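You operate a simulated robot arm through the tools that you are given. There is no shell and no other tool. Be economical: measure what you need, move in short steps, check, and stop when the job is done.

Carry out the task below with a simulated robot arm. There is one attempt and no reset: what you move stays moved.

JOB
Rub-test the red swatch and stand the result's peg in the socket.
Fine: rub slider across and back once; a clean pad takes the Pass peg, a stained one Redo; the swatch goes back where it lay.

It is judged by the outcome, as a careful person would: the job done as asked, and still so three seconds after it is handed in. It fails if anything else is knocked over, pushed out of place, dropped, spilled or broken.

ROBOT AND FRAMES
A 7-joint arm with a two-finger parallel gripper, fixed in place. Base frame: the origin is at the foot of the arm, x ahead of it, y to its left, z up; the work surface is at about z = 940. Lengths are in mm, angles in rad, forces in N, time in s.
With the tool pointing down near the work surface it reaches from about 280 to 680 mm from the base axis. Its first joint turns from -1.152 to 1.152 rad. Payload 1.57 kg.
The tool frame sits at the grasp point between the pads (the TCP): z along the fingers, y along the line on which they close. The tips reach 30 mm beyond it. Largest opening 110 mm; finger width 24, thickness 12; the body of the gripper, 48 by 112 mm, starts 78 mm behind the TCP.
Orientation is that of the tool frame in the base frame, as a unit quaternion [w, x, y, z]. With the fingers straight down and closing along the base's y, the tool's x points along the base's -x, its y along +y and its z along -z.

CONTROLS
- The arm moves only by the tool send_rows. Its argument "plan" is text: rows parted by semicolons, each of 7 numbers parted by spaces: the shift along the tool's x, y, z in mm, then the turn, a rotation vector about the tool's x, y, z in rad, then the opening, from 0 (shut) to 1 (fully open). In form: tx ty tz ax ay az jaw; .... A call has 1 to 10 rows; each row is the pose to reach, as a shift and turn from the pose commanded when the call began, along the tool's axes at that moment. Each row takes 0.2 s and may step no farther than 50 mm and 0.15 rad from the row before; otherwise, or with a gripper value out of range, the whole call is refused. A pose out of reach is approached as far as the arm can. The call stops where the force on the tool passes 40 N (or 10 N more than at its start, if that is more) or the arm is blocked; 0.2 s more then pass. Each finger travels about 108 mm/s and halts on what it meets, pressing with about 23 N; the grip force reading is that of the motor and also rises with nothing between the fingers. The clock runs only during rows and for 0.2 s after the last one: add rows that repeat a pose to give the fingers time. The reply holds the time, the measured pose of the TCP, the force on the tool along the base axes, the opening and the grip force, in the units named above and with some noise, with the torque about the TCP (base axes, N m) and any sound that the robot's microphone picked up.
- Cameras (640 x 400 px; columns grow to the right, rows downward): "scene" is fixed at [174.8, -398.1, 1404.7]; the picture's right is [0.69, -0.72, 0.00], its down [-0.40, -0.38, -0.83] and it looks along [0.60, 0.58, -0.55] (base axes); focal length 339 px, centre (320, 200). "wrist" rides on the gripper at [70, 16, -141] in the tool frame; the picture's right is [-0.23, 0.97, 0.00], its down [-0.85, -0.20, -0.48] and it looks along [-0.47, -0.11, 0.88] (tool axes); focal length 222 px, centre (320, 200).
- capture(camera): a new picture of that camera. It takes no simulated time.
- locate(camera, pixels): there is no depth. For up to 12 entries [column, row, z] of the newest picture of that camera ("zoom" is the newest enlarged one), the place [x, y] in the base frame at which the ray of that pixel passes the height z, good to about 2 mm. It takes no simulated time.
- inspect(camera, box): a new picture of the part [left, top, right, bottom] of that camera's present view, enlarged. It takes no simulated time.
- close_job(): hands the job in; it is judged then, once.

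Go step by step. Measure first, check grasps and placings, and put right what went wrong. The budget is 80 turns and 46 pictures, counting those below and the enlarged ones. Unless the task says otherwise, let go and move clear before handing in, and close with one line.

The tools are called after "Call:" by a JSON object that holds its "method" and its "body". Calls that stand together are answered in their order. send_rows: Moves the arm, as the interface text tells. Its arguments: {"type":"object","properties":{"plan":{"type":"string"}},"required":["plan"]} The other tools are called the same way: capture (camera) takes a picture; locate (camera, pixels) gives the place at which the rays of pixels pass given heights; inspect (camera, box) takes an enlarged picture of a part of a camera's view; close_job () hands the job in.

At the start:

```text
t: 0.0
eef_pos: [337.6, 32.2, 1218.6]
tcp_rot: [0.0, 0.0, 1.0, 0.001]
wrist_force: [0.6, 0.0, 0.3]
wrist_torque: [-0.04, 0.0, 0.01]
opening: 109.9
gripper_force: 0.1
```

scene: 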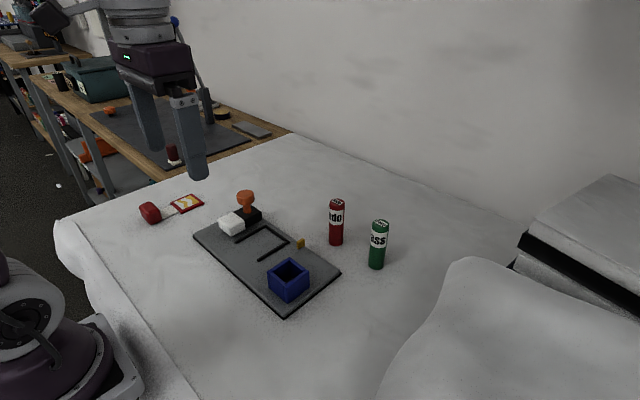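
wrist: 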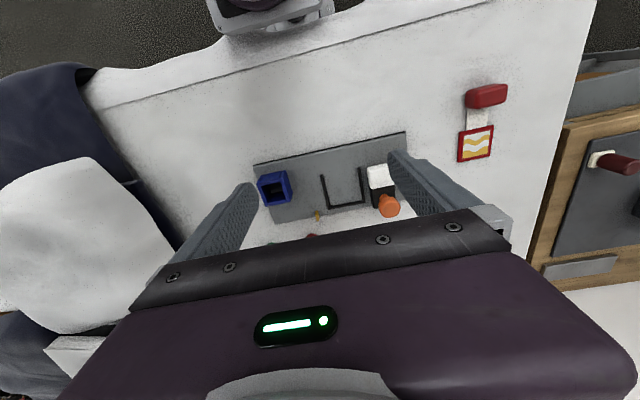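

The pictures show a board with a slider (white pad, orange knob at 246,200), a swatch bay (260,243), a blue socket (288,280), pegs at (336,222) and (377,245), and a swatch with a red handle at (150,212). I'll enlarge these.

Call:
{"method": "inspect", "body": {"camera": "scene", "box": [120, 170, 280, 270]}}

Call:
{"method": "inspect", "body": {"camera": "scene", "box": [240, 190, 400, 320]}}

Call:
{"method": "inspect", "body": {"camera": "wrist", "box": [240, 70, 520, 245]}}

```text
4.00 times, centred on (200, 220) of scene
```

zoom: 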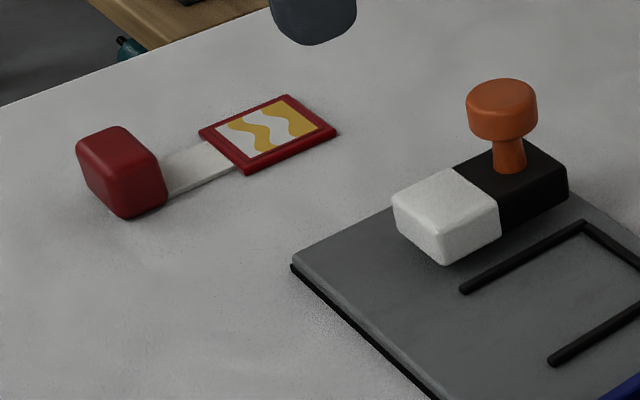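

```text
3.08 times, centred on (320, 255) of scene
```

zoom: 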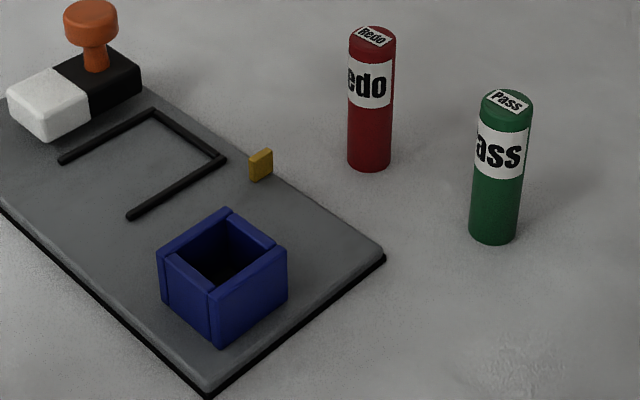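

```text
2.29 times, centred on (380, 158) of wrist
```

zoom: 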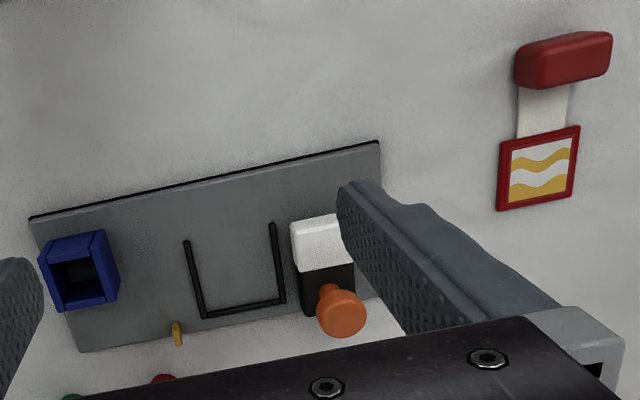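

The zooms give clear features; now I locate the swatch, board, slider, bay and pegs in base coordinates.

Call:
{"method": "locate", "body": {"camera": "scene", "pixels": [[170, 202.5, 945], [192, 194, 945], [204, 202.5, 945], [181, 213, 945], [150.5, 224, 940], [161.5, 221.5, 940], [139.5, 206, 965], [150.5, 201.7, 965], [149, 216, 965], [161, 211, 965], [193.2, 235.5, 952], [340.8, 272.9, 952]]}}

Call:
{"method": "locate", "body": {"camera": "scene", "pixels": [[283.6, 316.7, 952], [235.7, 242.3, 952], [236, 224, 952], [259, 227, 952], [245.5, 194, 1000], [245.5, 194, 990], [258, 260.7, 955], [289.5, 242.3, 955], [265.5, 226.3, 955], [236, 242, 955], [300.5, 243, 955], [301, 249, 952]]}}

Call:
{"method": "locate", "body": {"camera": "scene", "pixels": [[268.2, 275.6, 990], [290.2, 258.5, 990], [309.3, 271.8, 990], [285.3, 286, 990], [287, 302, 952], [336, 244, 940], [376.5, 268, 940], [336.5, 202, 1040], [381, 223, 1040], [336.5, 202, 1025], [381, 223, 1025], [289, 271, 990]]}}

Call:
{"method": "locate", "body": {"camera": "wrist", "pixels": [[487, 95, 965], [477, 142, 945], [389, 206, 1000], [380, 175, 970], [461, 134, 945], [494, 127, 945], [491, 157, 945], [458, 162, 945], [272, 187, 990], [322, 176, 955], [360, 168, 955], [318, 216, 955]]}}

```text
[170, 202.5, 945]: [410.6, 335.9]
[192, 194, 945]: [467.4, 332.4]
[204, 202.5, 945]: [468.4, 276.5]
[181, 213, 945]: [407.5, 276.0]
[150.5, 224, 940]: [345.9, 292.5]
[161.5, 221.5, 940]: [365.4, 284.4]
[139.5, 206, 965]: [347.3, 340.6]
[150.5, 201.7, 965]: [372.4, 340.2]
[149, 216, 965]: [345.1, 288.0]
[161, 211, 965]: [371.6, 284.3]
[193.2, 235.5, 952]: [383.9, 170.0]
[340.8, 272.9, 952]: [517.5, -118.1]
```

```text
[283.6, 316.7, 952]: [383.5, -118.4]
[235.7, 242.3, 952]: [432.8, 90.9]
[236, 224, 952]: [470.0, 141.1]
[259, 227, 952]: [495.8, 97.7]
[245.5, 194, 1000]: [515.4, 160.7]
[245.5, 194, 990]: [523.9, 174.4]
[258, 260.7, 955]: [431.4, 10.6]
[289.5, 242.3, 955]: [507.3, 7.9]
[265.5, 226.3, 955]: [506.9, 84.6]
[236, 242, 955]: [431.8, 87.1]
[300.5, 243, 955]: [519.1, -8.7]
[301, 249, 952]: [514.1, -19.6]
```

```text
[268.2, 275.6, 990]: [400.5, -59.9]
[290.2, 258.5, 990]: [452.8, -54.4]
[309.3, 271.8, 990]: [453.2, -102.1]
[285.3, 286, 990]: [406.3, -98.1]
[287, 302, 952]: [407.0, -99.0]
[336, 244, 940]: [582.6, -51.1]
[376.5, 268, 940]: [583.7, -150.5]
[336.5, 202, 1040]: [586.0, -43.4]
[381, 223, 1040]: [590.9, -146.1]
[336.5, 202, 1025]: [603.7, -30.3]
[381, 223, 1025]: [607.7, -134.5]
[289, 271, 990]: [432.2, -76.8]
```

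```text
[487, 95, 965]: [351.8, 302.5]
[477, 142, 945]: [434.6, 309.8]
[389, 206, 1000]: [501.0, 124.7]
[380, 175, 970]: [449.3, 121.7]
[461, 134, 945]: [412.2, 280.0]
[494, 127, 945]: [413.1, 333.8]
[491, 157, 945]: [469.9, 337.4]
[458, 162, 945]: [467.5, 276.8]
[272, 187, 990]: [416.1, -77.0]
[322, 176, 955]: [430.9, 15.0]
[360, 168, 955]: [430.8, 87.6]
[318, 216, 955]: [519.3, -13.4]
```

Swatch handle is about (358,312), card centre (438,306), bay inner about y 13–85 with its back at x≈505, Pass (594,-142), Redo (593,-41), and socket (429,-78). I move above the handle first and check with the wrist camera.

Call:
{"method": "send_rows", "body": {"plan": "-3 47 20 0 0 0 1; -6 94 40 0 0 0 1; -9 141 60 0 0 0 1; -12 188 80 0 0 0 1; -16 234 100 0 0 0 1; -20 280 120 0 0 0 1; -20 280 120 0 0 0 1"}}

Call:
{"method": "capture", "body": {"camera": "wrist"}}

```text
refused: row 1 steps farther than a row can; nothing moved
```

```text
40 pictures are left
```

wrist: 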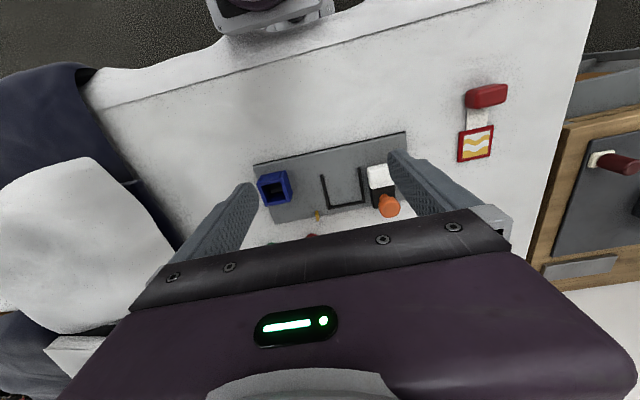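

The step was too long (total over 50 mm), and nothing moved. I use smaller steps.

Call:
{"method": "send_rows", "body": {"plan": "-2 40 10 0 0 0 1; -5 80 25 0 0 0 1; -8 120 42 0 0 0 1; -11 160 60 0 0 0 1; -14 200 78 0 0 0 1; -17 240 96 0 0 0 1; -20 280 114 0 0 0 1; -20 280 120 0 0 0 1"}}

Call:
{"method": "capture", "body": {"camera": "wrist"}}

Call:
{"method": "capture", "body": {"camera": "scene"}}

```text
t: 1.8
eef_pos: [355.6, 315.8, 1100.3]
tcp_rot: [0.0, 0.0, 1.0, 0.0]
wrist_force: [-0.3, -0.2, 0.1]
wrist_torque: [0.0, -0.02, 0.01]
opening: 110.0
gripper_force: 0.2
```

```text
39 pictures are left
```

wrist: 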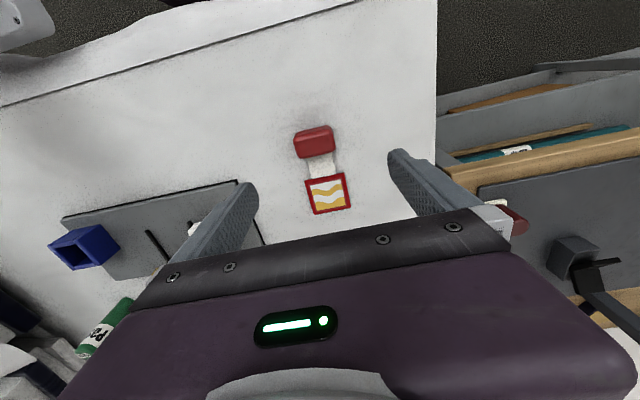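

```text
38 pictures are left
```

scene: 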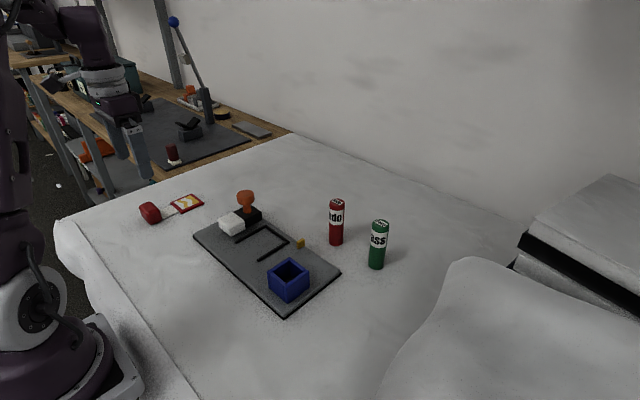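

The wrist view shows the swatch at (320,165). I enlarge it to measure the handle's edges and yaw.

Call:
{"method": "inspect", "body": {"camera": "wrist", "box": [256, 115, 384, 225]}}

```text
3.64 times, centred on (320, 170) of wrist
```

zoom: 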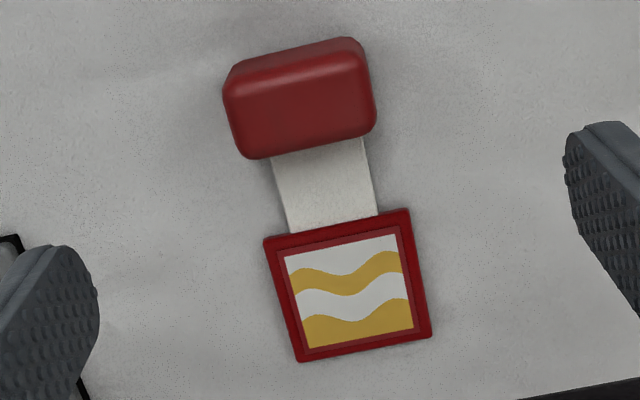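

The enlarged view shows the handle corners clearly at (225,85), (362,45), (375,130), (245,158) and the card corners; I locate them.

Call:
{"method": "locate", "body": {"camera": "zoom", "pixels": [[230, 85, 968], [362, 58, 968], [375, 130, 945], [247, 158, 945], [224, 92, 958], [374, 105, 958], [263, 240, 944], [409, 210, 944], [432, 336, 944], [299, 362, 944], [274, 160, 942], [362, 140, 942]]}}

Call:
{"method": "inspect", "body": {"camera": "scene", "box": [130, 180, 210, 230]}}

```text
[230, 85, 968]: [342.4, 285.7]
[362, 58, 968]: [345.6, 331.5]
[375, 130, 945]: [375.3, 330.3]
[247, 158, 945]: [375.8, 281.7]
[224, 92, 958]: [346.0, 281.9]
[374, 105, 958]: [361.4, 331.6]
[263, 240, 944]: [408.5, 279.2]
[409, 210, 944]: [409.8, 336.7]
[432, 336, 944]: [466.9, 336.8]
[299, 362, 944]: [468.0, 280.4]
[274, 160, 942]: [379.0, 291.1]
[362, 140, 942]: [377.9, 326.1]
```

```text
8.00 times, centred on (170, 205) of scene
```

zoom: 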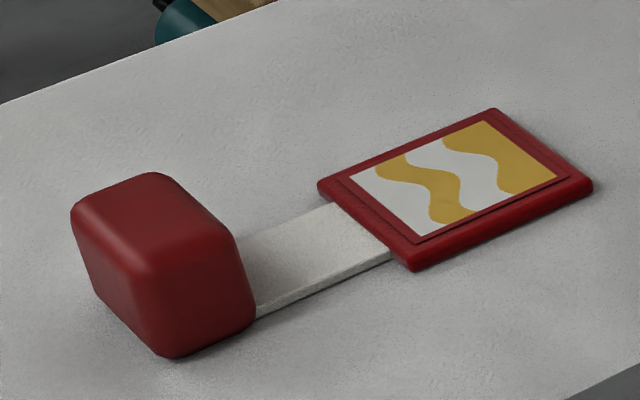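

The swatch lies square: handle centre (359,307.5), card centre (438,307.5). I'll descend to TCP z≈1010 and re-read the pose.

Call:
{"method": "send_rows", "body": {"plan": "-2 -4 40 0 0 0 1; -3 -8 80 0 0 0 1; -3 -8 90 0 0 0 1; -3 -8 90 0 0 0 1"}}

Call:
{"method": "capture", "body": {"camera": "wrist"}}

```text
t: 2.8
eef_pos: [359.0, 304.3, 1009.6]
tcp_rot: [0.001, 0.0, 1.0, 0.0]
wrist_force: [-0.8, 1.0, 0.2]
wrist_torque: [-0.06, 0.0, -0.01]
opening: 109.9
gripper_force: 0.1
```

```text
35 pictures are left
```

wrist: 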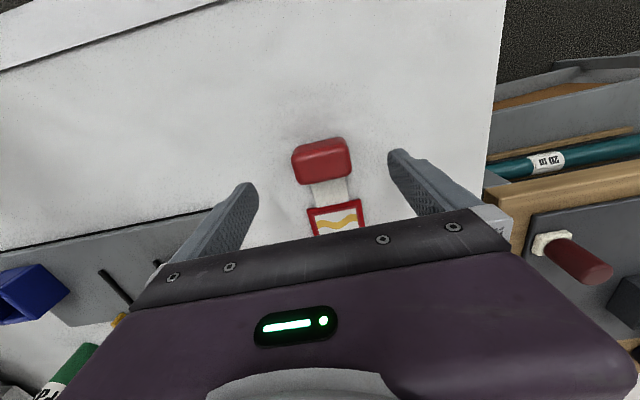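

The handle sits at (322,160) between the fingers. I locate its edges and the fingers' tips to check centring.

Call:
{"method": "locate", "body": {"camera": "wrist", "pixels": [[292, 158, 958], [351, 155, 958], [295, 150, 968], [343, 139, 968], [300, 183, 945], [351, 172, 945], [245, 185, 980], [396, 152, 980]]}}

```text
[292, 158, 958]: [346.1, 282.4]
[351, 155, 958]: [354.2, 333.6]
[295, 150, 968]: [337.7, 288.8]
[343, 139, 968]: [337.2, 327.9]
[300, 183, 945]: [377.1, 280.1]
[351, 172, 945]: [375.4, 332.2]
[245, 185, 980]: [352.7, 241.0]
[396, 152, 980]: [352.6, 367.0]
```

Handle centre is y≈307.5 and the fingers' centre y≈304, so I shift +3, lower to z≈974 and close.

Call:
{"method": "send_rows", "body": {"plan": "0 3 18 0 0 0 1; 0 3 35 0 0 0 1; 0 3 35 0 0 0 1; 0 3 35 0 0 0 0.7; 0 3 35 0 0 0 0.4; 0 3 35 0 0 0 0.3; 0 3 35 0 0 0 0.3; 0 3 35 0 0 0 0.3"}}

```text
t: 4.6
eef_pos: [359.5, 309.0, 974.7]
tcp_rot: [0.0, -0.001, 1.0, 0.0]
wrist_force: [0.3, 0.1, 0.1]
wrist_torque: [0.0, -0.02, -0.01]
opening: 48.8
gripper_force: 22.9
```

The grip holds (opening 48.8, 23 N). I lift 110 mm and see whether the swatch hangs level.

Call:
{"method": "send_rows", "body": {"plan": "0 0 -5 0 0 0 0.3; 0 0 -20 0 0 0 0.3; 0 0 -40 0 0 0 0.3; 0 0 -60 0 0 0 0.3; 0 0 -85 0 0 0 0.3; 0 0 -110 0 0 0 0.3; 0 0 -110 0 0 0 0.3"}}

Call:
{"method": "inspect", "body": {"camera": "scene", "box": [100, 110, 260, 210]}}

```text
t: 6.2
eef_pos: [360.3, 309.4, 1084.7]
tcp_rot: [0.0, 0.0, 1.0, -0.001]
wrist_force: [-0.5, -0.1, -0.8]
wrist_torque: [0.03, 0.01, -0.03]
opening: 33.0
gripper_force: 0.0
```

```text
4.00 times, centred on (180, 160) of scene
```

zoom: 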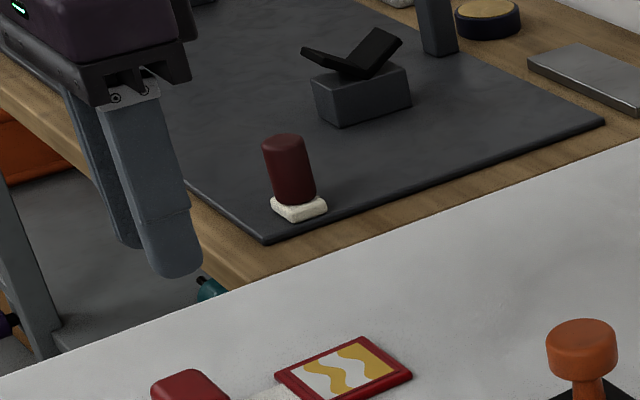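

The swatch slipped out: opening fell to 33 and it's still on the table. I look at where it lies now.

Call:
{"method": "inspect", "body": {"camera": "scene", "box": [130, 180, 210, 230]}}

Call:
{"method": "inspect", "body": {"camera": "wrist", "box": [256, 115, 384, 225]}}

```text
8.00 times, centred on (170, 205) of scene
```

zoom: 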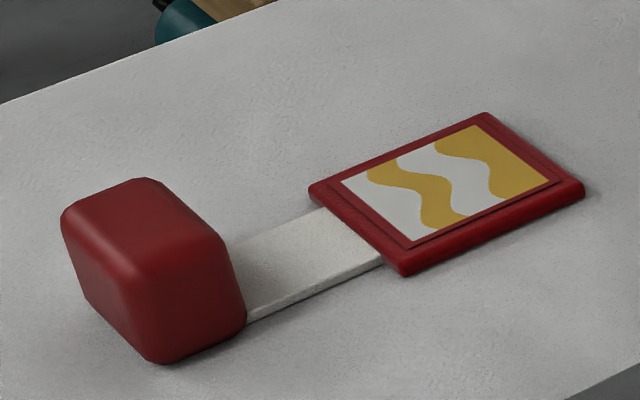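

```text
3.64 times, centred on (320, 170) of wrist
```

zoom: 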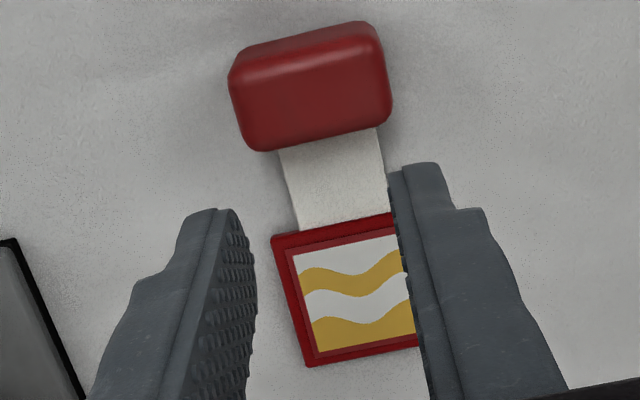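

The swatch stayed flat and moved only a few mm in -x. I measure it in this zoom to regrip it correctly.

Call:
{"method": "locate", "body": {"camera": "zoom", "pixels": [[236, 62, 968], [370, 28, 968], [390, 122, 945], [253, 151, 945], [229, 88, 955], [391, 95, 955], [272, 238, 944], [280, 155, 942], [375, 130, 942], [308, 367, 944]]}}

Call:
{"method": "locate", "body": {"camera": "scene", "pixels": [[168.5, 204, 945], [190.7, 194, 945], [203, 203.5, 945], [180.5, 214.3, 945], [150, 225.5, 941], [160.8, 220, 941], [137.6, 207, 965], [137.6, 207, 970], [147.6, 214.5, 965], [147.6, 214.5, 970]]}}

```text
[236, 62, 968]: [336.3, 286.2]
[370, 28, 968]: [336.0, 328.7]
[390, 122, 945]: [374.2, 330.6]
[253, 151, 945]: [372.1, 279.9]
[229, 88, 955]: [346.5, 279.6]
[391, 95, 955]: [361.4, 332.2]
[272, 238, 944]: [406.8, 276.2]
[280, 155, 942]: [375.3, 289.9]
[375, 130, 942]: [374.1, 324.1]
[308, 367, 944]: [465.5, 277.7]
```

```text
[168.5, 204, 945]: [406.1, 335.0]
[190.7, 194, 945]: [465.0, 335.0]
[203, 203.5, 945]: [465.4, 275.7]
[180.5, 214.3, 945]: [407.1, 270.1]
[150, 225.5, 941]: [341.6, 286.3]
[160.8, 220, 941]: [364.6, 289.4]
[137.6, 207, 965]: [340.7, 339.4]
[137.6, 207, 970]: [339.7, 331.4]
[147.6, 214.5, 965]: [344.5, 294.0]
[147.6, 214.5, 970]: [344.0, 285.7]
```

The swatch is now at handle centre about (358,306). I'll regrip deeper (tips just above the table), closing fully, then lift only 8 mm slowly and check.

Call:
{"method": "send_rows", "body": {"plan": "2 -1 0 0 0 0 0.8; 2 -1 35 0 0 0 0.8; 2 -1 75 0 0 0 0.8; 2 -1 100 0 0 0 0.8; 2 -1 113 0 0 0 0.8; 2 -1 113 0 0 0 0.5; 2 -1 113 0 0 0 0.2; 2 -1 113 0 0 0 0; 2 -1 113 0 0 0 0; 2 -1 113 0 0 0 0"}}

Call:
{"method": "send_rows", "body": {"plan": "0 0 -2 0 0 0 0; 0 0 -4 0 0 0 0; 0 0 -6 0 0 0 0; 0 0 -8 0 0 0 0; 0 0 -8 0 0 0 0"}}

Call:
{"method": "inspect", "body": {"camera": "scene", "box": [120, 170, 220, 230]}}

```text
t: 8.4
eef_pos: [359.5, 307.1, 971.0]
tcp_rot: [0.0, 0.001, 1.0, 0.001]
wrist_force: [0.3, -0.2, 0.2]
wrist_torque: [0.0, 0.03, -0.02]
opening: 49.1
gripper_force: 22.8
```

```text
t: 9.6
eef_pos: [358.5, 306.5, 978.8]
tcp_rot: [0.0, -0.001, 1.0, 0.001]
wrist_force: [0.1, -0.5, -0.5]
wrist_torque: [-0.01, -0.03, 0.0]
opening: 49.0
gripper_force: 22.8
```

```text
6.40 times, centred on (170, 200) of scene
```

zoom: 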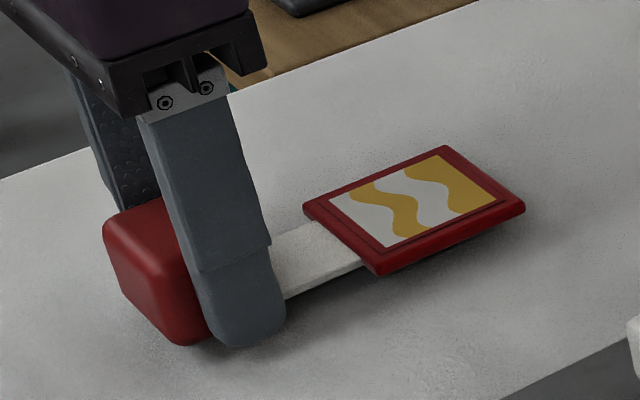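

It is lifted and level now, but the finger covers only the front part of the handle (handle left corner 165,340 is well behind the finger). I set it down, shift 5 mm back and regrip.

Call:
{"method": "send_rows", "body": {"plan": "0 0 4 0 0 0 0; 0 0 8 0 0 0 0; 0 0 8 0 0 0 0.6; 0 0 8 0 0 0 0.6; 5 0 8 0 0 0 0.6; 5 0 8 0 0 0 0.3; 5 0 8 0 0 0 0; 5 0 8 0 0 0 0; 5 0 8 0 0 0 0"}}

Call:
{"method": "send_rows", "body": {"plan": "0 0 -4 0 0 0 0; 0 0 -10 0 0 0 0; 0 0 -20 0 0 0 0; 0 0 -35 0 0 0 0; 0 0 -50 0 0 0 0; 0 0 -65 0 0 0 0; 0 0 -80 0 0 0 0; 0 0 -95 0 0 0 0; 0 0 -110 0 0 0 0; 0 0 -110 0 0 0 0"}}

Call:
{"method": "inspect", "body": {"camera": "scene", "box": [100, 130, 228, 230]}}

```text
t: 11.6
eef_pos: [352.9, 306.9, 970.2]
tcp_rot: [0.001, 0.0, 1.0, 0.0]
wrist_force: [0.9, 0.6, -0.6]
wrist_torque: [-0.01, -0.03, -0.01]
opening: 49.2
gripper_force: 23.0
```

```text
t: 13.8
eef_pos: [352.0, 308.5, 1080.2]
tcp_rot: [0.0, 0.0, 1.0, 0.0]
wrist_force: [1.0, -0.1, -0.1]
wrist_torque: [0.03, 0.0, -0.01]
opening: 48.9
gripper_force: 22.6
```

```text
4.00 times, centred on (164, 180) of scene
```

zoom: 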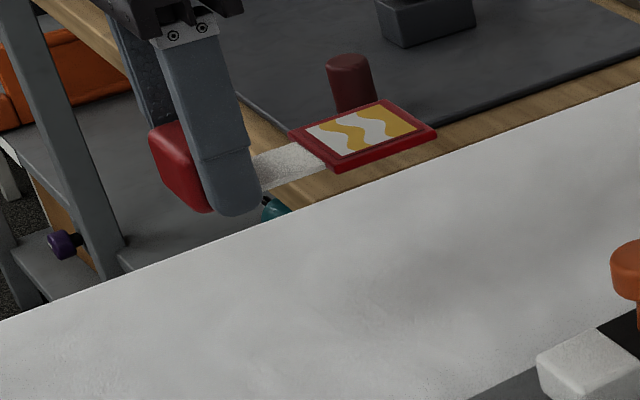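

Held level at z 1080 (opening 48.9). I carry it over to y≈50, staying above the knob, then look at the bay.

Call:
{"method": "send_rows", "body": {"plan": "0 -20 0 0 0 0 0; 0 -50 0 0 0 0 0; 0 -85 0 0 0 0 0; 0 -120 0 0 0 0 0; 0 -155 0 0 0 0 0; 0 -190 0 0 0 0 0; 0 -222 0 0 0 0 0; -5 -245 0 0 0 0 0; -15 -258 0 0 0 0 0; -15 -258 0 0 0 0 0"}}

Call:
{"method": "capture", "body": {"camera": "wrist"}}

Call:
{"method": "inspect", "body": {"camera": "scene", "box": [160, 140, 352, 260]}}

```text
t: 16.0
eef_pos: [367.5, 49.0, 1080.0]
tcp_rot: [0.0, 0.001, 1.0, 0.001]
wrist_force: [0.8, -0.4, -0.4]
wrist_torque: [0.0, 0.0, 0.01]
opening: 49.0
gripper_force: 23.3
```

```text
29 pictures are left
```

wrist: 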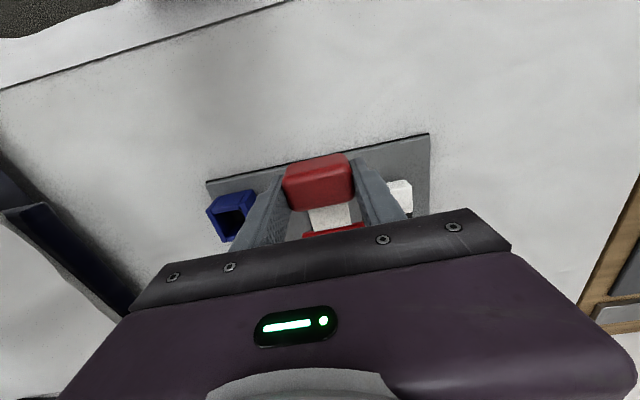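

```text
3.33 times, centred on (256, 200) of scene
```

zoom: 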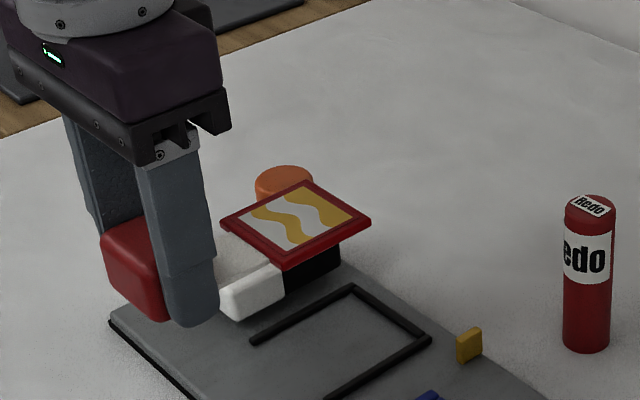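

Swatch is over the bay side, clear of the knob. I lower to z≈1000 at x≈386 and check alignment with the rails.

Call:
{"method": "send_rows", "body": {"plan": "-10 0 10 0 0 0 0; -18 0 30 0 0 0 0; -18 0 55 0 0 0 0; -18 0 78 0 0 0 0; -18 0 80 0 0 0 0; -18 0 80 0 0 0 0"}}

Call:
{"method": "inspect", "body": {"camera": "scene", "box": [190, 180, 318, 280]}}

```text
t: 17.4
eef_pos: [387.0, 46.8, 1001.0]
tcp_rot: [-0.001, 0.0, 1.0, 0.0]
wrist_force: [0.4, -0.5, 0.3]
wrist_torque: [-0.04, 0.06, 0.02]
opening: 49.2
gripper_force: 22.8
```

```text
4.00 times, centred on (254, 230) of scene
```

zoom: 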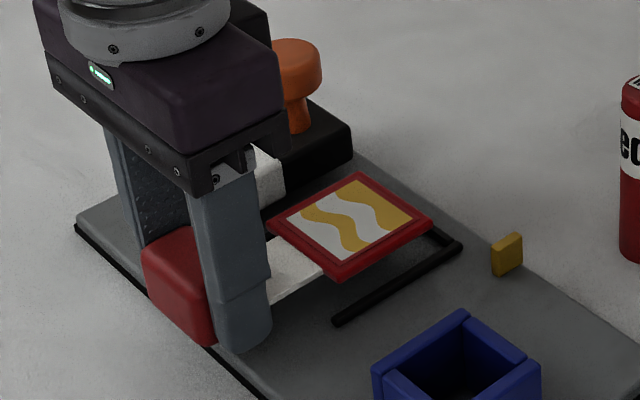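

I locate the card's corners at its present height and the rails' ends to check alignment.

Call:
{"method": "locate", "body": {"camera": "zoom", "pixels": [[433, 217, 975], [335, 271, 975], [267, 222, 975], [358, 171, 975], [336, 321, 954], [461, 244, 954], [437, 230, 954]]}}

```text
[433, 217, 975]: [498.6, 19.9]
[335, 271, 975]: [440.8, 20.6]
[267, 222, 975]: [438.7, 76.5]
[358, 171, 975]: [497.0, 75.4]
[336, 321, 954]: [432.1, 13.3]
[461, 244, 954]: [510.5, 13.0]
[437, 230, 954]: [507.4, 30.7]
```

Card spans x 439–498, y 20–76, inside the rails (y ~13–85, back ~506). I lower gently.

Call:
{"method": "send_rows", "body": {"plan": "0 1 6 0 0 0 0; 0 1 11 0 0 0 0; 0 1 14 0 0 0 0; 0 1 16 0 0 0 0; 0 1 16 0 0 0 0"}}

Call:
{"method": "inspect", "body": {"camera": "scene", "box": [190, 190, 318, 270]}}

```text
t: 18.6
eef_pos: [386.8, 49.4, 985.6]
tcp_rot: [0.001, 0.0, 1.0, 0.0]
wrist_force: [0.0, 0.2, 0.0]
wrist_torque: [0.01, 0.02, -0.02]
opening: 49.3
gripper_force: 23.3
```

```text
5.00 times, centred on (254, 230) of scene
```

zoom: 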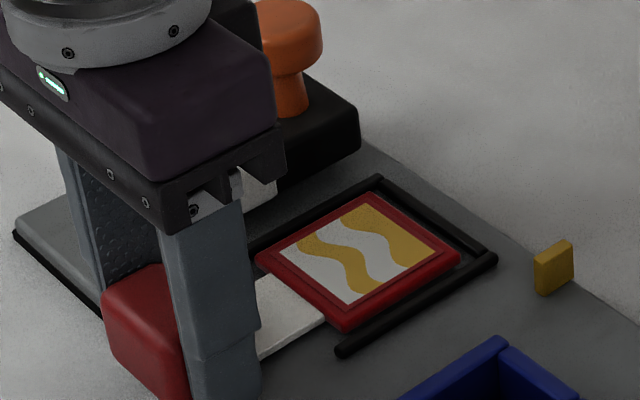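

The card is nested in the bay, a few mm high still. I lower until contact.

Call:
{"method": "send_rows", "body": {"plan": "0 0 1 0 0 0 0; 0 0 2 0 0 0 0; 0 0 3 0 0 0 0; 0 0 3 0 0 0 0"}}

```text
t: 19.6
eef_pos: [386.5, 50.0, 982.4]
tcp_rot: [0.001, 0.001, 1.0, 0.0]
wrist_force: [-2.2, -3.8, 25.5]
wrist_torque: [-0.12, -0.19, -0.11]
opening: 48.8
gripper_force: 22.7
```

Contact at z≈982.5 (25 N). I ease up a little, release and rise.

Call:
{"method": "send_rows", "body": {"plan": "0 0 -1 0 0 0 0; 0 0 -1 0 0 0 0.62; 0 0 -1 0 0 0 0.62; 0 0 -1 0 0 0 0.62; 0 0 -30 0 0 0 0.62; 0 0 -70 0 0 0 0.62; 0 0 -110 0 0 0 0.62; 0 0 -150 0 0 0 0.62; 0 0 -150 0 0 0 0.62"}}

Call:
{"method": "capture", "body": {"camera": "wrist"}}

Call:
{"method": "inspect", "body": {"camera": "scene", "box": [190, 180, 318, 260]}}

```text
t: 21.6
eef_pos: [386.6, 47.4, 1131.2]
tcp_rot: [0.0, -0.001, 1.0, 0.0]
wrist_force: [0.4, 0.4, -0.4]
wrist_torque: [0.02, 0.01, 0.03]
opening: 67.9
gripper_force: 0.1
```

```text
25 pictures are left
```

wrist: 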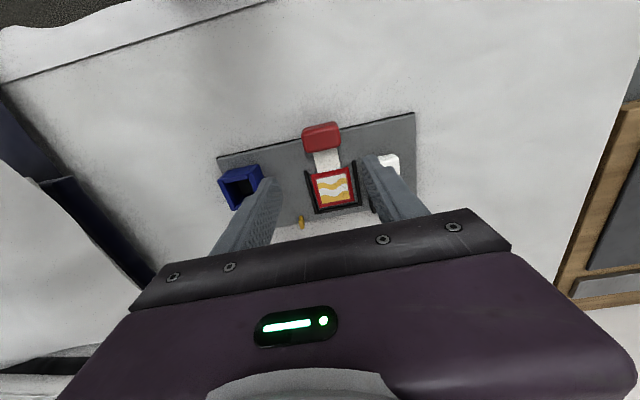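

```text
5.00 times, centred on (254, 220) of scene
```

zoom: 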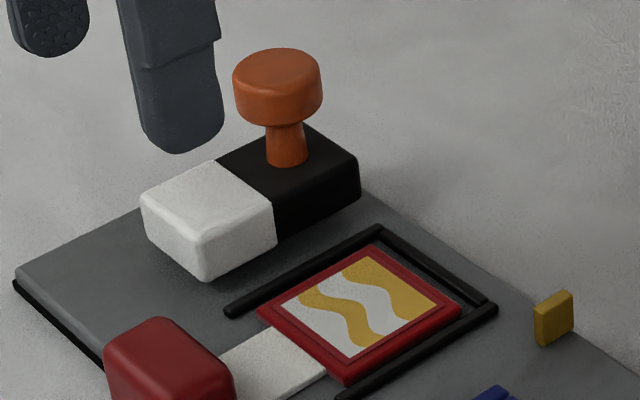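

The swatch lies cleanly in the bay. Next the slider knob, estimated at (489,120) with its top near z 1029; I move above it and check.

Call:
{"method": "send_rows", "body": {"plan": "-20 15 0 0 0 0 0.7; -45 33 0 0 0 0 0.7; -70 51 0 0 0 0 0.7; -95 68 0 0 0 0 0.7; -102 72 20 0 0 0 0.7; -102 72 50 0 0 0 0.7; -102 72 55 0 0 0 0.7; -102 72 55 0 0 0 0.7"}}

Call:
{"method": "inspect", "body": {"camera": "wrist", "box": [220, 90, 420, 230]}}

Call:
{"method": "inspect", "body": {"camera": "scene", "box": [190, 160, 318, 260]}}

```text
t: 23.4
eef_pos: [489.4, 120.6, 1076.7]
tcp_rot: [0.0, 0.0, 1.0, 0.0]
wrist_force: [0.0, 0.8, -0.2]
wrist_torque: [-0.01, 0.01, 0.06]
opening: 76.9
gripper_force: 0.1
```

```text
2.86 times, centred on (320, 160) of wrist
```

zoom: 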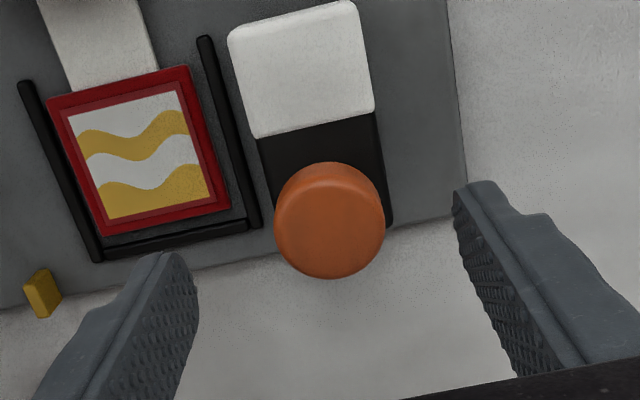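

```text
4.00 times, centred on (254, 210) of scene
```

zoom: 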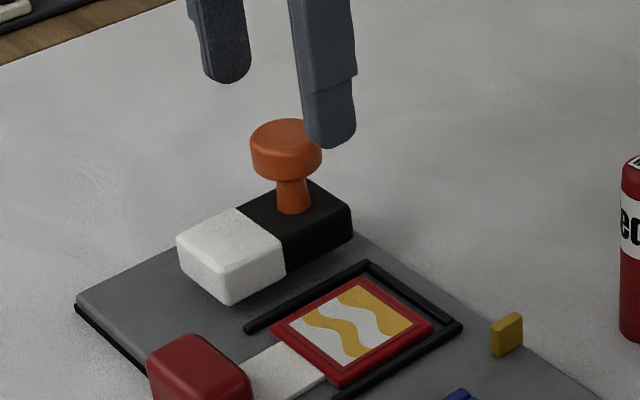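

I locate the knob from the wrist picture at candidate heights.

Call:
{"method": "locate", "body": {"camera": "wrist", "pixels": [[323.5, 171, 1028], [323.5, 171, 1020], [323.5, 171, 1012], [304, 168, 1020], [343, 165, 1020], [291.5, 117, 975], [331, 90, 975], [340, 129, 975]]}}

Call:
{"method": "locate", "body": {"camera": "zoom", "pixels": [[285, 135, 1030], [285, 135, 1025], [285, 135, 1020], [285, 135, 1035], [230, 303, 956], [285, 272, 956], [353, 235, 956]]}}

```text
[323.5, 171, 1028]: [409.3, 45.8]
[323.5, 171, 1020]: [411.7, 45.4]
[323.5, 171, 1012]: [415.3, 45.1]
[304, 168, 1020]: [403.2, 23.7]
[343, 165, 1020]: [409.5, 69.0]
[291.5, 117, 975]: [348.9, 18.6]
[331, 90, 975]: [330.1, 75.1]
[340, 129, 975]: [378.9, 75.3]
```

```text
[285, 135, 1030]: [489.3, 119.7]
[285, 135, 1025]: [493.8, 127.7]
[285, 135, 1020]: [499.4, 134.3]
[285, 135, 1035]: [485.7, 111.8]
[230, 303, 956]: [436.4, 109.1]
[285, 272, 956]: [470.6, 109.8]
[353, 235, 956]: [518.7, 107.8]
```

The "wrist" frame was the older one; I redo it with heights shifted by +54.5 mm to account for the move (offset +102.8, +73.2).

Call:
{"method": "locate", "body": {"camera": "wrist", "pixels": [[323.5, 171, 1082], [323.5, 171, 1074], [304, 168, 1074], [343, 165, 1074], [288.5, 102, 1033], [330, 91, 1033], [339, 129, 1033], [298, 138, 1033], [345, 169, 1030], [222, 190, 1010]]}}

Call:
{"method": "locate", "body": {"camera": "scene", "pixels": [[231.5, 235.7, 952], [231.5, 235.7, 960], [218, 220, 978], [233, 212.5, 978], [245, 225, 978], [261.5, 215, 978], [250, 204, 978], [231, 228, 978]]}}

```text
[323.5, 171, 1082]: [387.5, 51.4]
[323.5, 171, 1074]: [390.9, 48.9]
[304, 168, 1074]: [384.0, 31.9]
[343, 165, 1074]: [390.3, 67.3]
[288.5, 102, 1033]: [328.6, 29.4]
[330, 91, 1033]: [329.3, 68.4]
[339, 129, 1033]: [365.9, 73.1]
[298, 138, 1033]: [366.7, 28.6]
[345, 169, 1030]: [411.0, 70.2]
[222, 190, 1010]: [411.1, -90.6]
```

```text
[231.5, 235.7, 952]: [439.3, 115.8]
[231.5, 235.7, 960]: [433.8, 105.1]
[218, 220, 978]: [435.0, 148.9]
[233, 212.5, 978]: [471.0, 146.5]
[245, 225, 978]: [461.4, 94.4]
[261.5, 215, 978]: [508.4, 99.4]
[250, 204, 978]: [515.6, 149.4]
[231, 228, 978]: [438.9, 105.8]
```

Slider spans y 102–147, knob centre ≈(491,123). I descend around the head to z≈1016 and close.

Call:
{"method": "send_rows", "body": {"plan": "-2 2 20 0 0 0 0.7; -2 2 45 0 0 0 0.7; -2 2 60 0 0 0 0.7; -2 2 60 0 0 0 0.4; -2 2 60 0 0 0 0; -2 2 60 0 0 0 0; -2 2 60 0 0 0 0"}}

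Call:
{"method": "inspect", "body": {"camera": "scene", "box": [190, 160, 318, 260]}}

```text
t: 25.0
eef_pos: [490.3, 123.1, 1015.6]
tcp_rot: [-0.001, 0.001, 1.0, 0.0]
wrist_force: [0.6, -2.1, -0.7]
wrist_torque: [-0.01, -0.21, 0.01]
opening: 35.2
gripper_force: 23.0
```

```text
4.00 times, centred on (254, 210) of scene
```

zoom: 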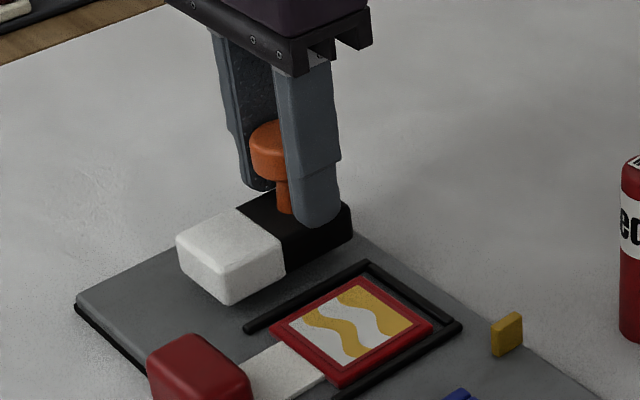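

The knob is held (opening 35). I slide it across in -y at moderate speed, watching the force.

Call:
{"method": "send_rows", "body": {"plan": "0 -8 0 0 0 0 0; 0 -22 0 0 0 0 0; 0 -38 0 0 0 0 0; 0 -54 0 0 0 0 0; 0 -70 0 0 0 0 0; 0 -86 0 0 0 0 0; 0 -100 0 0 0 0 0; 0 -112 0 0 0 0 0; 0 -122 0 0 0 0 0; 0 -130 0 0 0 0 0"}}

Call:
{"method": "inspect", "body": {"camera": "scene", "box": [190, 170, 350, 300]}}

```text
t: 27.2
eef_pos: [489.0, -6.8, 1016.3]
tcp_rot: [0.0, 0.0, 1.0, 0.001]
wrist_force: [-10.6, 0.9, 3.5]
wrist_torque: [-0.02, 0.28, 0.07]
opening: 35.0
gripper_force: 22.9
```

```text
3.08 times, centred on (270, 235) of scene
```

zoom: 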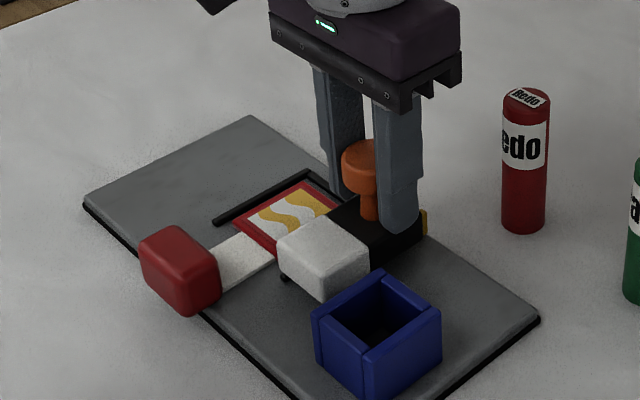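

The slider is across with knob at y≈-7, its pad just past the card; the yellow mark is at y≈-14. I go on to the mark gently.

Call:
{"method": "send_rows", "body": {"plan": "0 -3 0 0 0 0 0; 0 -6 0 0 0 0 0; 0 -9 0 0 0 0 0; 0 -11 0 0 0 0 0; 0 -11 0 0 0 0 0"}}

Call:
{"method": "inspect", "body": {"camera": "scene", "box": [210, 180, 338, 280]}}

```text
t: 28.4
eef_pos: [490.0, -16.8, 1017.5]
tcp_rot: [0.001, 0.0, 1.0, -0.001]
wrist_force: [-6.1, 0.2, 5.3]
wrist_torque: [0.03, -0.21, 0.07]
opening: 35.4
gripper_force: 23.2
```

```text
4.00 times, centred on (274, 230) of scene
```

zoom: 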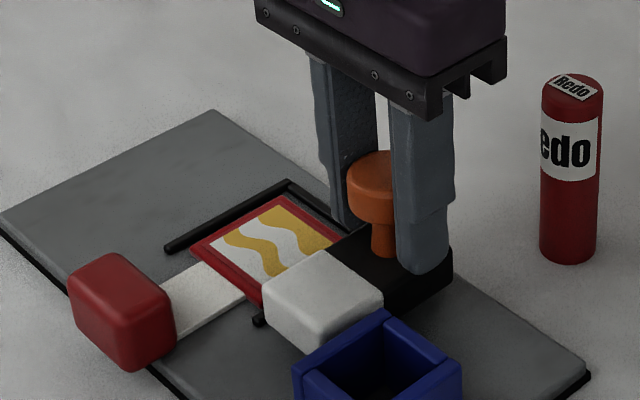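

The slider is at the mark (knob y≈-17). I slide it all the way back to where it began.

Call:
{"method": "send_rows", "body": {"plan": "0 8 0 0 0 0 0; 0 24 0 0 0 0 0; 0 41 0 0 0 0 0; 0 58 0 0 0 0 0; 0 75 0 0 0 0 0; 0 92 0 0 0 0 0; 0 109 0 0 0 0 0; 0 124 0 0 0 0 0; 0 135 0 0 0 0 0; 0 141 0 0 0 0 0"}}

Call:
{"method": "inspect", "body": {"camera": "scene", "box": [190, 170, 318, 270]}}

```text
t: 30.6
eef_pos: [489.3, 123.3, 1017.1]
tcp_rot: [-0.002, 0.001, 1.0, -0.001]
wrist_force: [1.0, -2.5, 0.3]
wrist_torque: [0.02, -0.14, 0.06]
opening: 35.0
gripper_force: 22.7
```

```text
4.00 times, centred on (254, 220) of scene
```

zoom: 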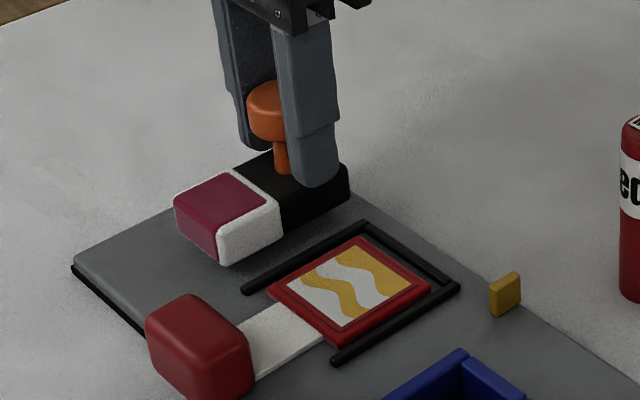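

The pad came back stained dark red/purple (215,210), so the Redo peg is the one. I release the knob, rise and go back above the swatch's handle.

Call:
{"method": "send_rows", "body": {"plan": "0 0 0 0 0 0 0.6; 0 0 0 0 0 0 0.6; 0 0 -30 0 0 0 0.6; 0 0 -70 0 0 0 0.62; 20 -15 -70 0 0 0 0.62; 45 -33 -70 0 0 0 0.62; 75 -54 -70 0 0 0 0.62; 104 -74 -70 0 0 0 0.62; 104 -74 -70 0 0 0 0.62"}}

Call:
{"method": "inspect", "body": {"camera": "scene", "box": [170, 170, 330, 280]}}

Call:
{"method": "capture", "body": {"camera": "wrist"}}

```text
t: 32.6
eef_pos: [385.9, 49.7, 1088.1]
tcp_rot: [0.0, 0.001, 1.0, 0.0]
wrist_force: [0.0, 0.3, 0.2]
wrist_torque: [0.02, 0.03, 0.02]
opening: 68.1
gripper_force: 0.0
```

```text
3.64 times, centred on (250, 225) of scene
```

zoom: 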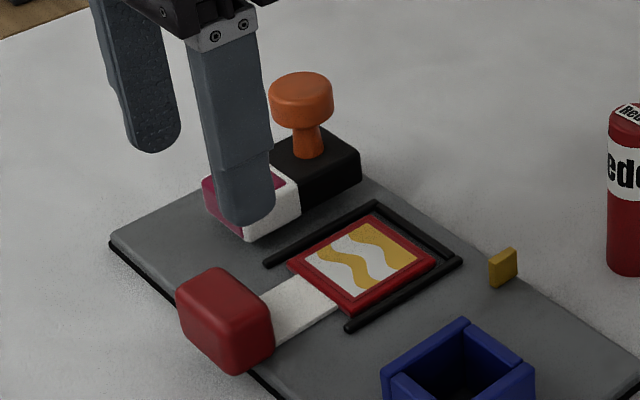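

```text
16 pictures are left
```

wrist: 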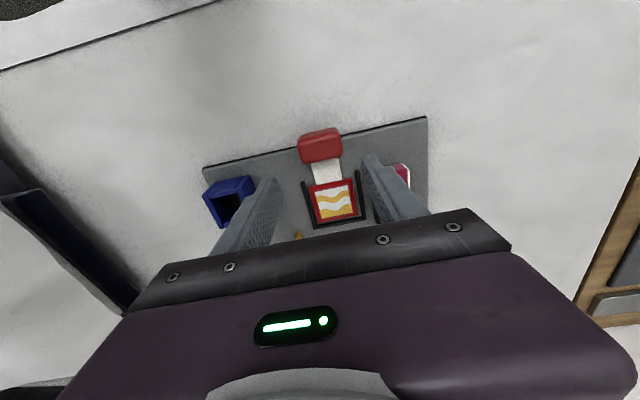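

The slider is home. I check whether the rub moved the swatch, and refine the socket.

Call:
{"method": "locate", "body": {"camera": "wrist", "pixels": [[298, 147, 970], [343, 143, 970], [309, 187, 957], [354, 180, 957], [364, 214, 957], [317, 224, 957], [203, 190, 990], [248, 176, 990], [256, 193, 990], [216, 228, 990], [212, 196, 990], [240, 184, 990]]}}

Call:
{"method": "locate", "body": {"camera": "zoom", "pixels": [[287, 266, 957], [373, 218, 957], [437, 262, 957], [350, 308, 957], [177, 290, 982], [232, 345, 982], [380, 377, 990], [465, 319, 990], [536, 370, 990], [467, 338, 990], [515, 369, 990], [396, 375, 990]]}}

```text
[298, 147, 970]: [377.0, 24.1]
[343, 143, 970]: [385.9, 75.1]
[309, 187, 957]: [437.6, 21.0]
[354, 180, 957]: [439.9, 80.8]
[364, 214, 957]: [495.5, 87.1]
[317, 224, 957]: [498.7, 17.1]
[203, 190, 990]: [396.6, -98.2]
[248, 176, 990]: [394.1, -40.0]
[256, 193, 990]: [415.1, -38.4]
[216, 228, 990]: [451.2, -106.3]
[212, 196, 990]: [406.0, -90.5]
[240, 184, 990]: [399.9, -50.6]
```

```text
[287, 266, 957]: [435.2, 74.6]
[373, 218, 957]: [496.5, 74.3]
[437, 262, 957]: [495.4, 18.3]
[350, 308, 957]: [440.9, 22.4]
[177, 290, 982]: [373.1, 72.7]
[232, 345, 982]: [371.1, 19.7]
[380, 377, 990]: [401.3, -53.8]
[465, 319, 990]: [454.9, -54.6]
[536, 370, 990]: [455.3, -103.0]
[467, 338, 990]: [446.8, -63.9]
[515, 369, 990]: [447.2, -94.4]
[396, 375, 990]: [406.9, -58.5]
```

Swatch unmoved (card x 437–497, y 19–78). I descend, grip the handle and lift a little.

Call:
{"method": "send_rows", "body": {"plan": "0 0 30 0 0 0 0.65; 0 0 65 0 0 0 0.65; 0 0 90 0 0 0 0.65; 0 0 104 0 0 0 0.65; 0 0 104 0 0 0 0.4; 0 0 104 0 0 0 0; 0 0 104 0 0 0 0; 0 0 104 0 0 0 0"}}

Call:
{"method": "send_rows", "body": {"plan": "0 0 -3 0 0 0 0; 0 0 -8 0 0 0 0; 0 0 -18 0 0 0 0; 0 0 -32 0 0 0 0; 0 0 -48 0 0 0 0; 0 0 -64 0 0 0 0; 0 0 -80 0 0 0 0; 10 0 -92 0 0 0 0; 20 0 -97 0 0 0 0; 20 0 -97 0 0 0 0"}}

Call:
{"method": "inspect", "body": {"camera": "scene", "box": [150, 130, 342, 250]}}

```text
t: 34.4
eef_pos: [386.3, 50.7, 982.3]
tcp_rot: [0.0, 0.0, 1.0, 0.0]
wrist_force: [-0.7, 0.1, 0.5]
wrist_torque: [0.02, 0.0, 0.0]
opening: 49.1
gripper_force: 22.7
```

```text
t: 36.6
eef_pos: [365.6, 50.3, 1078.5]
tcp_rot: [0.0, 0.0, 1.0, 0.0]
wrist_force: [0.3, 0.5, 0.2]
wrist_torque: [-0.02, -0.01, 0.01]
opening: 49.0
gripper_force: 23.1
```

```text
3.33 times, centred on (246, 190) of scene
```

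zoom: 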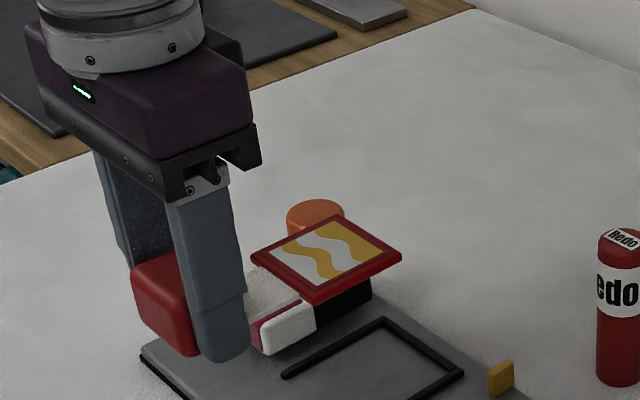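

Held level. I carry it back to y≈308 at x≈356, staying high past the knob.

Call:
{"method": "send_rows", "body": {"plan": "5 12 -6 0 0 0 0; 10 40 -8 0 0 0 0; 10 75 -8 0 0 0 0; 10 110 -8 0 0 0 0; 10 145 -8 0 0 0 0; 10 180 -8 0 0 0 0; 10 212 -8 0 0 0 0; 10 240 -8 0 0 0 0; 10 257.5 -8 0 0 0 0; 10 257.5 -8 0 0 0 0"}}

Call:
{"method": "send_rows", "body": {"plan": "0 0 30 0 0 0 0; 0 0 65 0 0 0 0; 0 0 95 0 0 0 0; 0 0 108 0 0 0 0; 0 0 108 0 0 0 0"}}

Call:
{"method": "inspect", "body": {"camera": "scene", "box": [130, 180, 210, 230]}}

```text
t: 38.8
eef_pos: [356.6, 306.4, 1087.2]
tcp_rot: [0.0, 0.001, 1.0, 0.0]
wrist_force: [-0.2, -0.5, -0.1]
wrist_torque: [0.04, 0.0, 0.02]
opening: 48.8
gripper_force: 22.6
```

```text
t: 40.0
eef_pos: [356.0, 307.4, 979.5]
tcp_rot: [-0.001, 0.001, 1.0, 0.0]
wrist_force: [0.3, -0.2, 0.5]
wrist_torque: [0.01, 0.03, 0.02]
opening: 49.2
gripper_force: 23.4
```

```text
8.00 times, centred on (170, 205) of scene
```

zoom: 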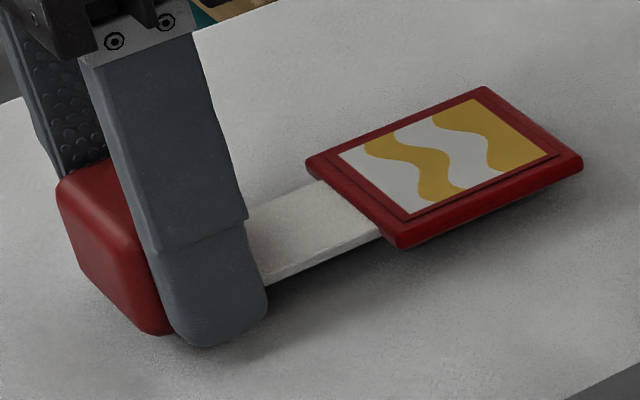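

Compared with the original picture, the card is ~10 zoom px left and 4 low, i.e. needs +3 mm x, -1 mm y. I correct and lower to contact.

Call:
{"method": "send_rows", "body": {"plan": "-3 -1 0 0 0 0 0; -3 -1 4 0 0 0 0; -3 -1 7 0 0 0 0; -3 -1 8 0 0 0 0; -3 -1 9 0 0 0 0; -3 -1 9 0 0 0 0"}}

Call:
{"method": "inspect", "body": {"camera": "scene", "box": [130, 180, 210, 230]}}

```text
t: 41.4
eef_pos: [357.1, 307.2, 969.0]
tcp_rot: [0.001, -0.001, 1.0, 0.0]
wrist_force: [-0.1, -0.8, -0.2]
wrist_torque: [-0.04, -0.01, -0.02]
opening: 49.2
gripper_force: 23.3
```

```text
8.00 times, centred on (170, 205) of scene
```

zoom: 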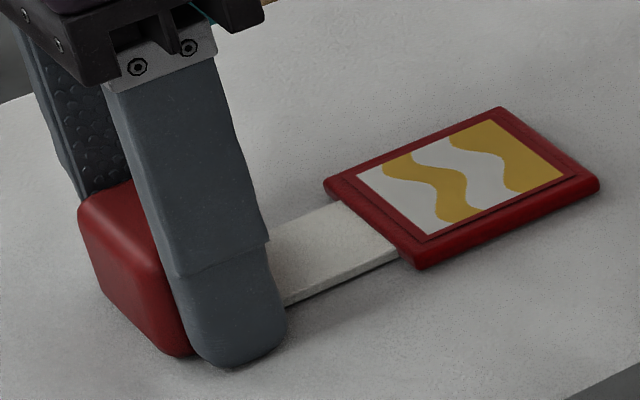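

Now it is ~7 zoom px too far right (≈2 mm); I trim -1 x, +1 y, touch down and release, then rise.

Call:
{"method": "send_rows", "body": {"plan": "1 1 -1 0 0 0 0; 1 1 0 0 0 0 0; 1 1 1 0 0 0 0; 1 1 1 0 0 0 0"}}

Call:
{"method": "send_rows", "body": {"plan": "0 0 0 0 0 0 0.6; 0 0 0 0 0 0 0.65; 0 0 0 0 0 0 0.65; 0 0 -30 0 0 0 0.65; 0 0 -70 0 0 0 0.65; 0 0 -110 0 0 0 0.65; 0 0 -140 0 0 0 0.65; 0 0 -140 0 0 0 0.65"}}

Call:
{"method": "inspect", "body": {"camera": "scene", "box": [130, 180, 210, 230]}}

```text
t: 42.4
eef_pos: [357.6, 308.3, 970.4]
tcp_rot: [0.0, 0.0, 1.0, 0.001]
wrist_force: [-0.5, -1.4, 8.6]
wrist_torque: [-0.09, -0.16, 0.0]
opening: 49.1
gripper_force: 23.1
```

```text
t: 44.2
eef_pos: [358.8, 305.6, 1110.6]
tcp_rot: [0.001, 0.001, 1.0, -0.001]
wrist_force: [-0.5, 0.3, 0.2]
wrist_torque: [0.0, -0.02, 0.01]
opening: 71.5
gripper_force: 0.1
```

```text
8.00 times, centred on (170, 205) of scene
```

zoom: 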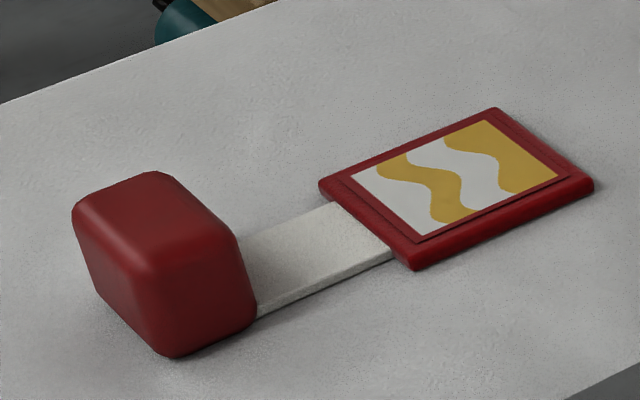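

The swatch lies exactly as it first did (card corner 592,185 matches). Now I fly to above the Redo peg.

Call:
{"method": "send_rows", "body": {"plan": "-12 -18 -10 0 0 0 0.65; -35 -52 -10 0 0 0 0.65; -60 -89 -10 0 0 0 0.65; -85 -126 -10 0 0 0 0.65; -110 -163 -10 0 0 0 0.65; -135 -200 -10 0 0 0 0.65; -160 -237 -10 0 0 0 0.65; -185 -274 -10 0 0 0 0.65; -210 -311 -10 0 0 0 0.65; -232 -345 -10 0 0 0 0.65"}}

Call:
{"method": "capture", "body": {"camera": "wrist"}}

Call:
{"method": "inspect", "body": {"camera": "scene", "box": [250, 150, 410, 280]}}

```text
t: 46.4
eef_pos: [590.2, -38.0, 1120.7]
tcp_rot: [0.0, 0.0, 1.0, 0.0]
wrist_force: [-0.8, -0.7, 0.4]
wrist_torque: [0.02, 0.04, 0.01]
opening: 71.3
gripper_force: 0.1
```

```text
11 pictures are left
```

wrist: 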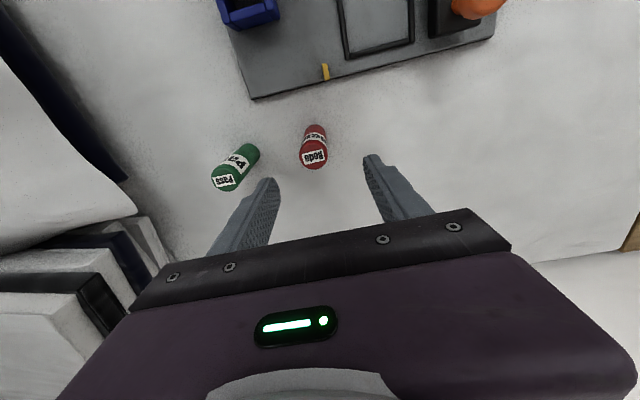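

```text
3.08 times, centred on (330, 215) of scene
```

zoom: 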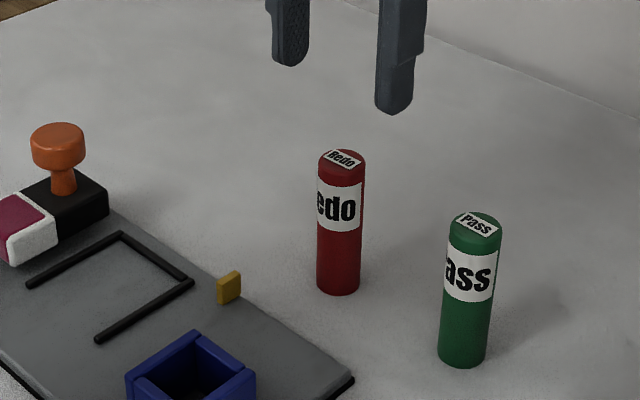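

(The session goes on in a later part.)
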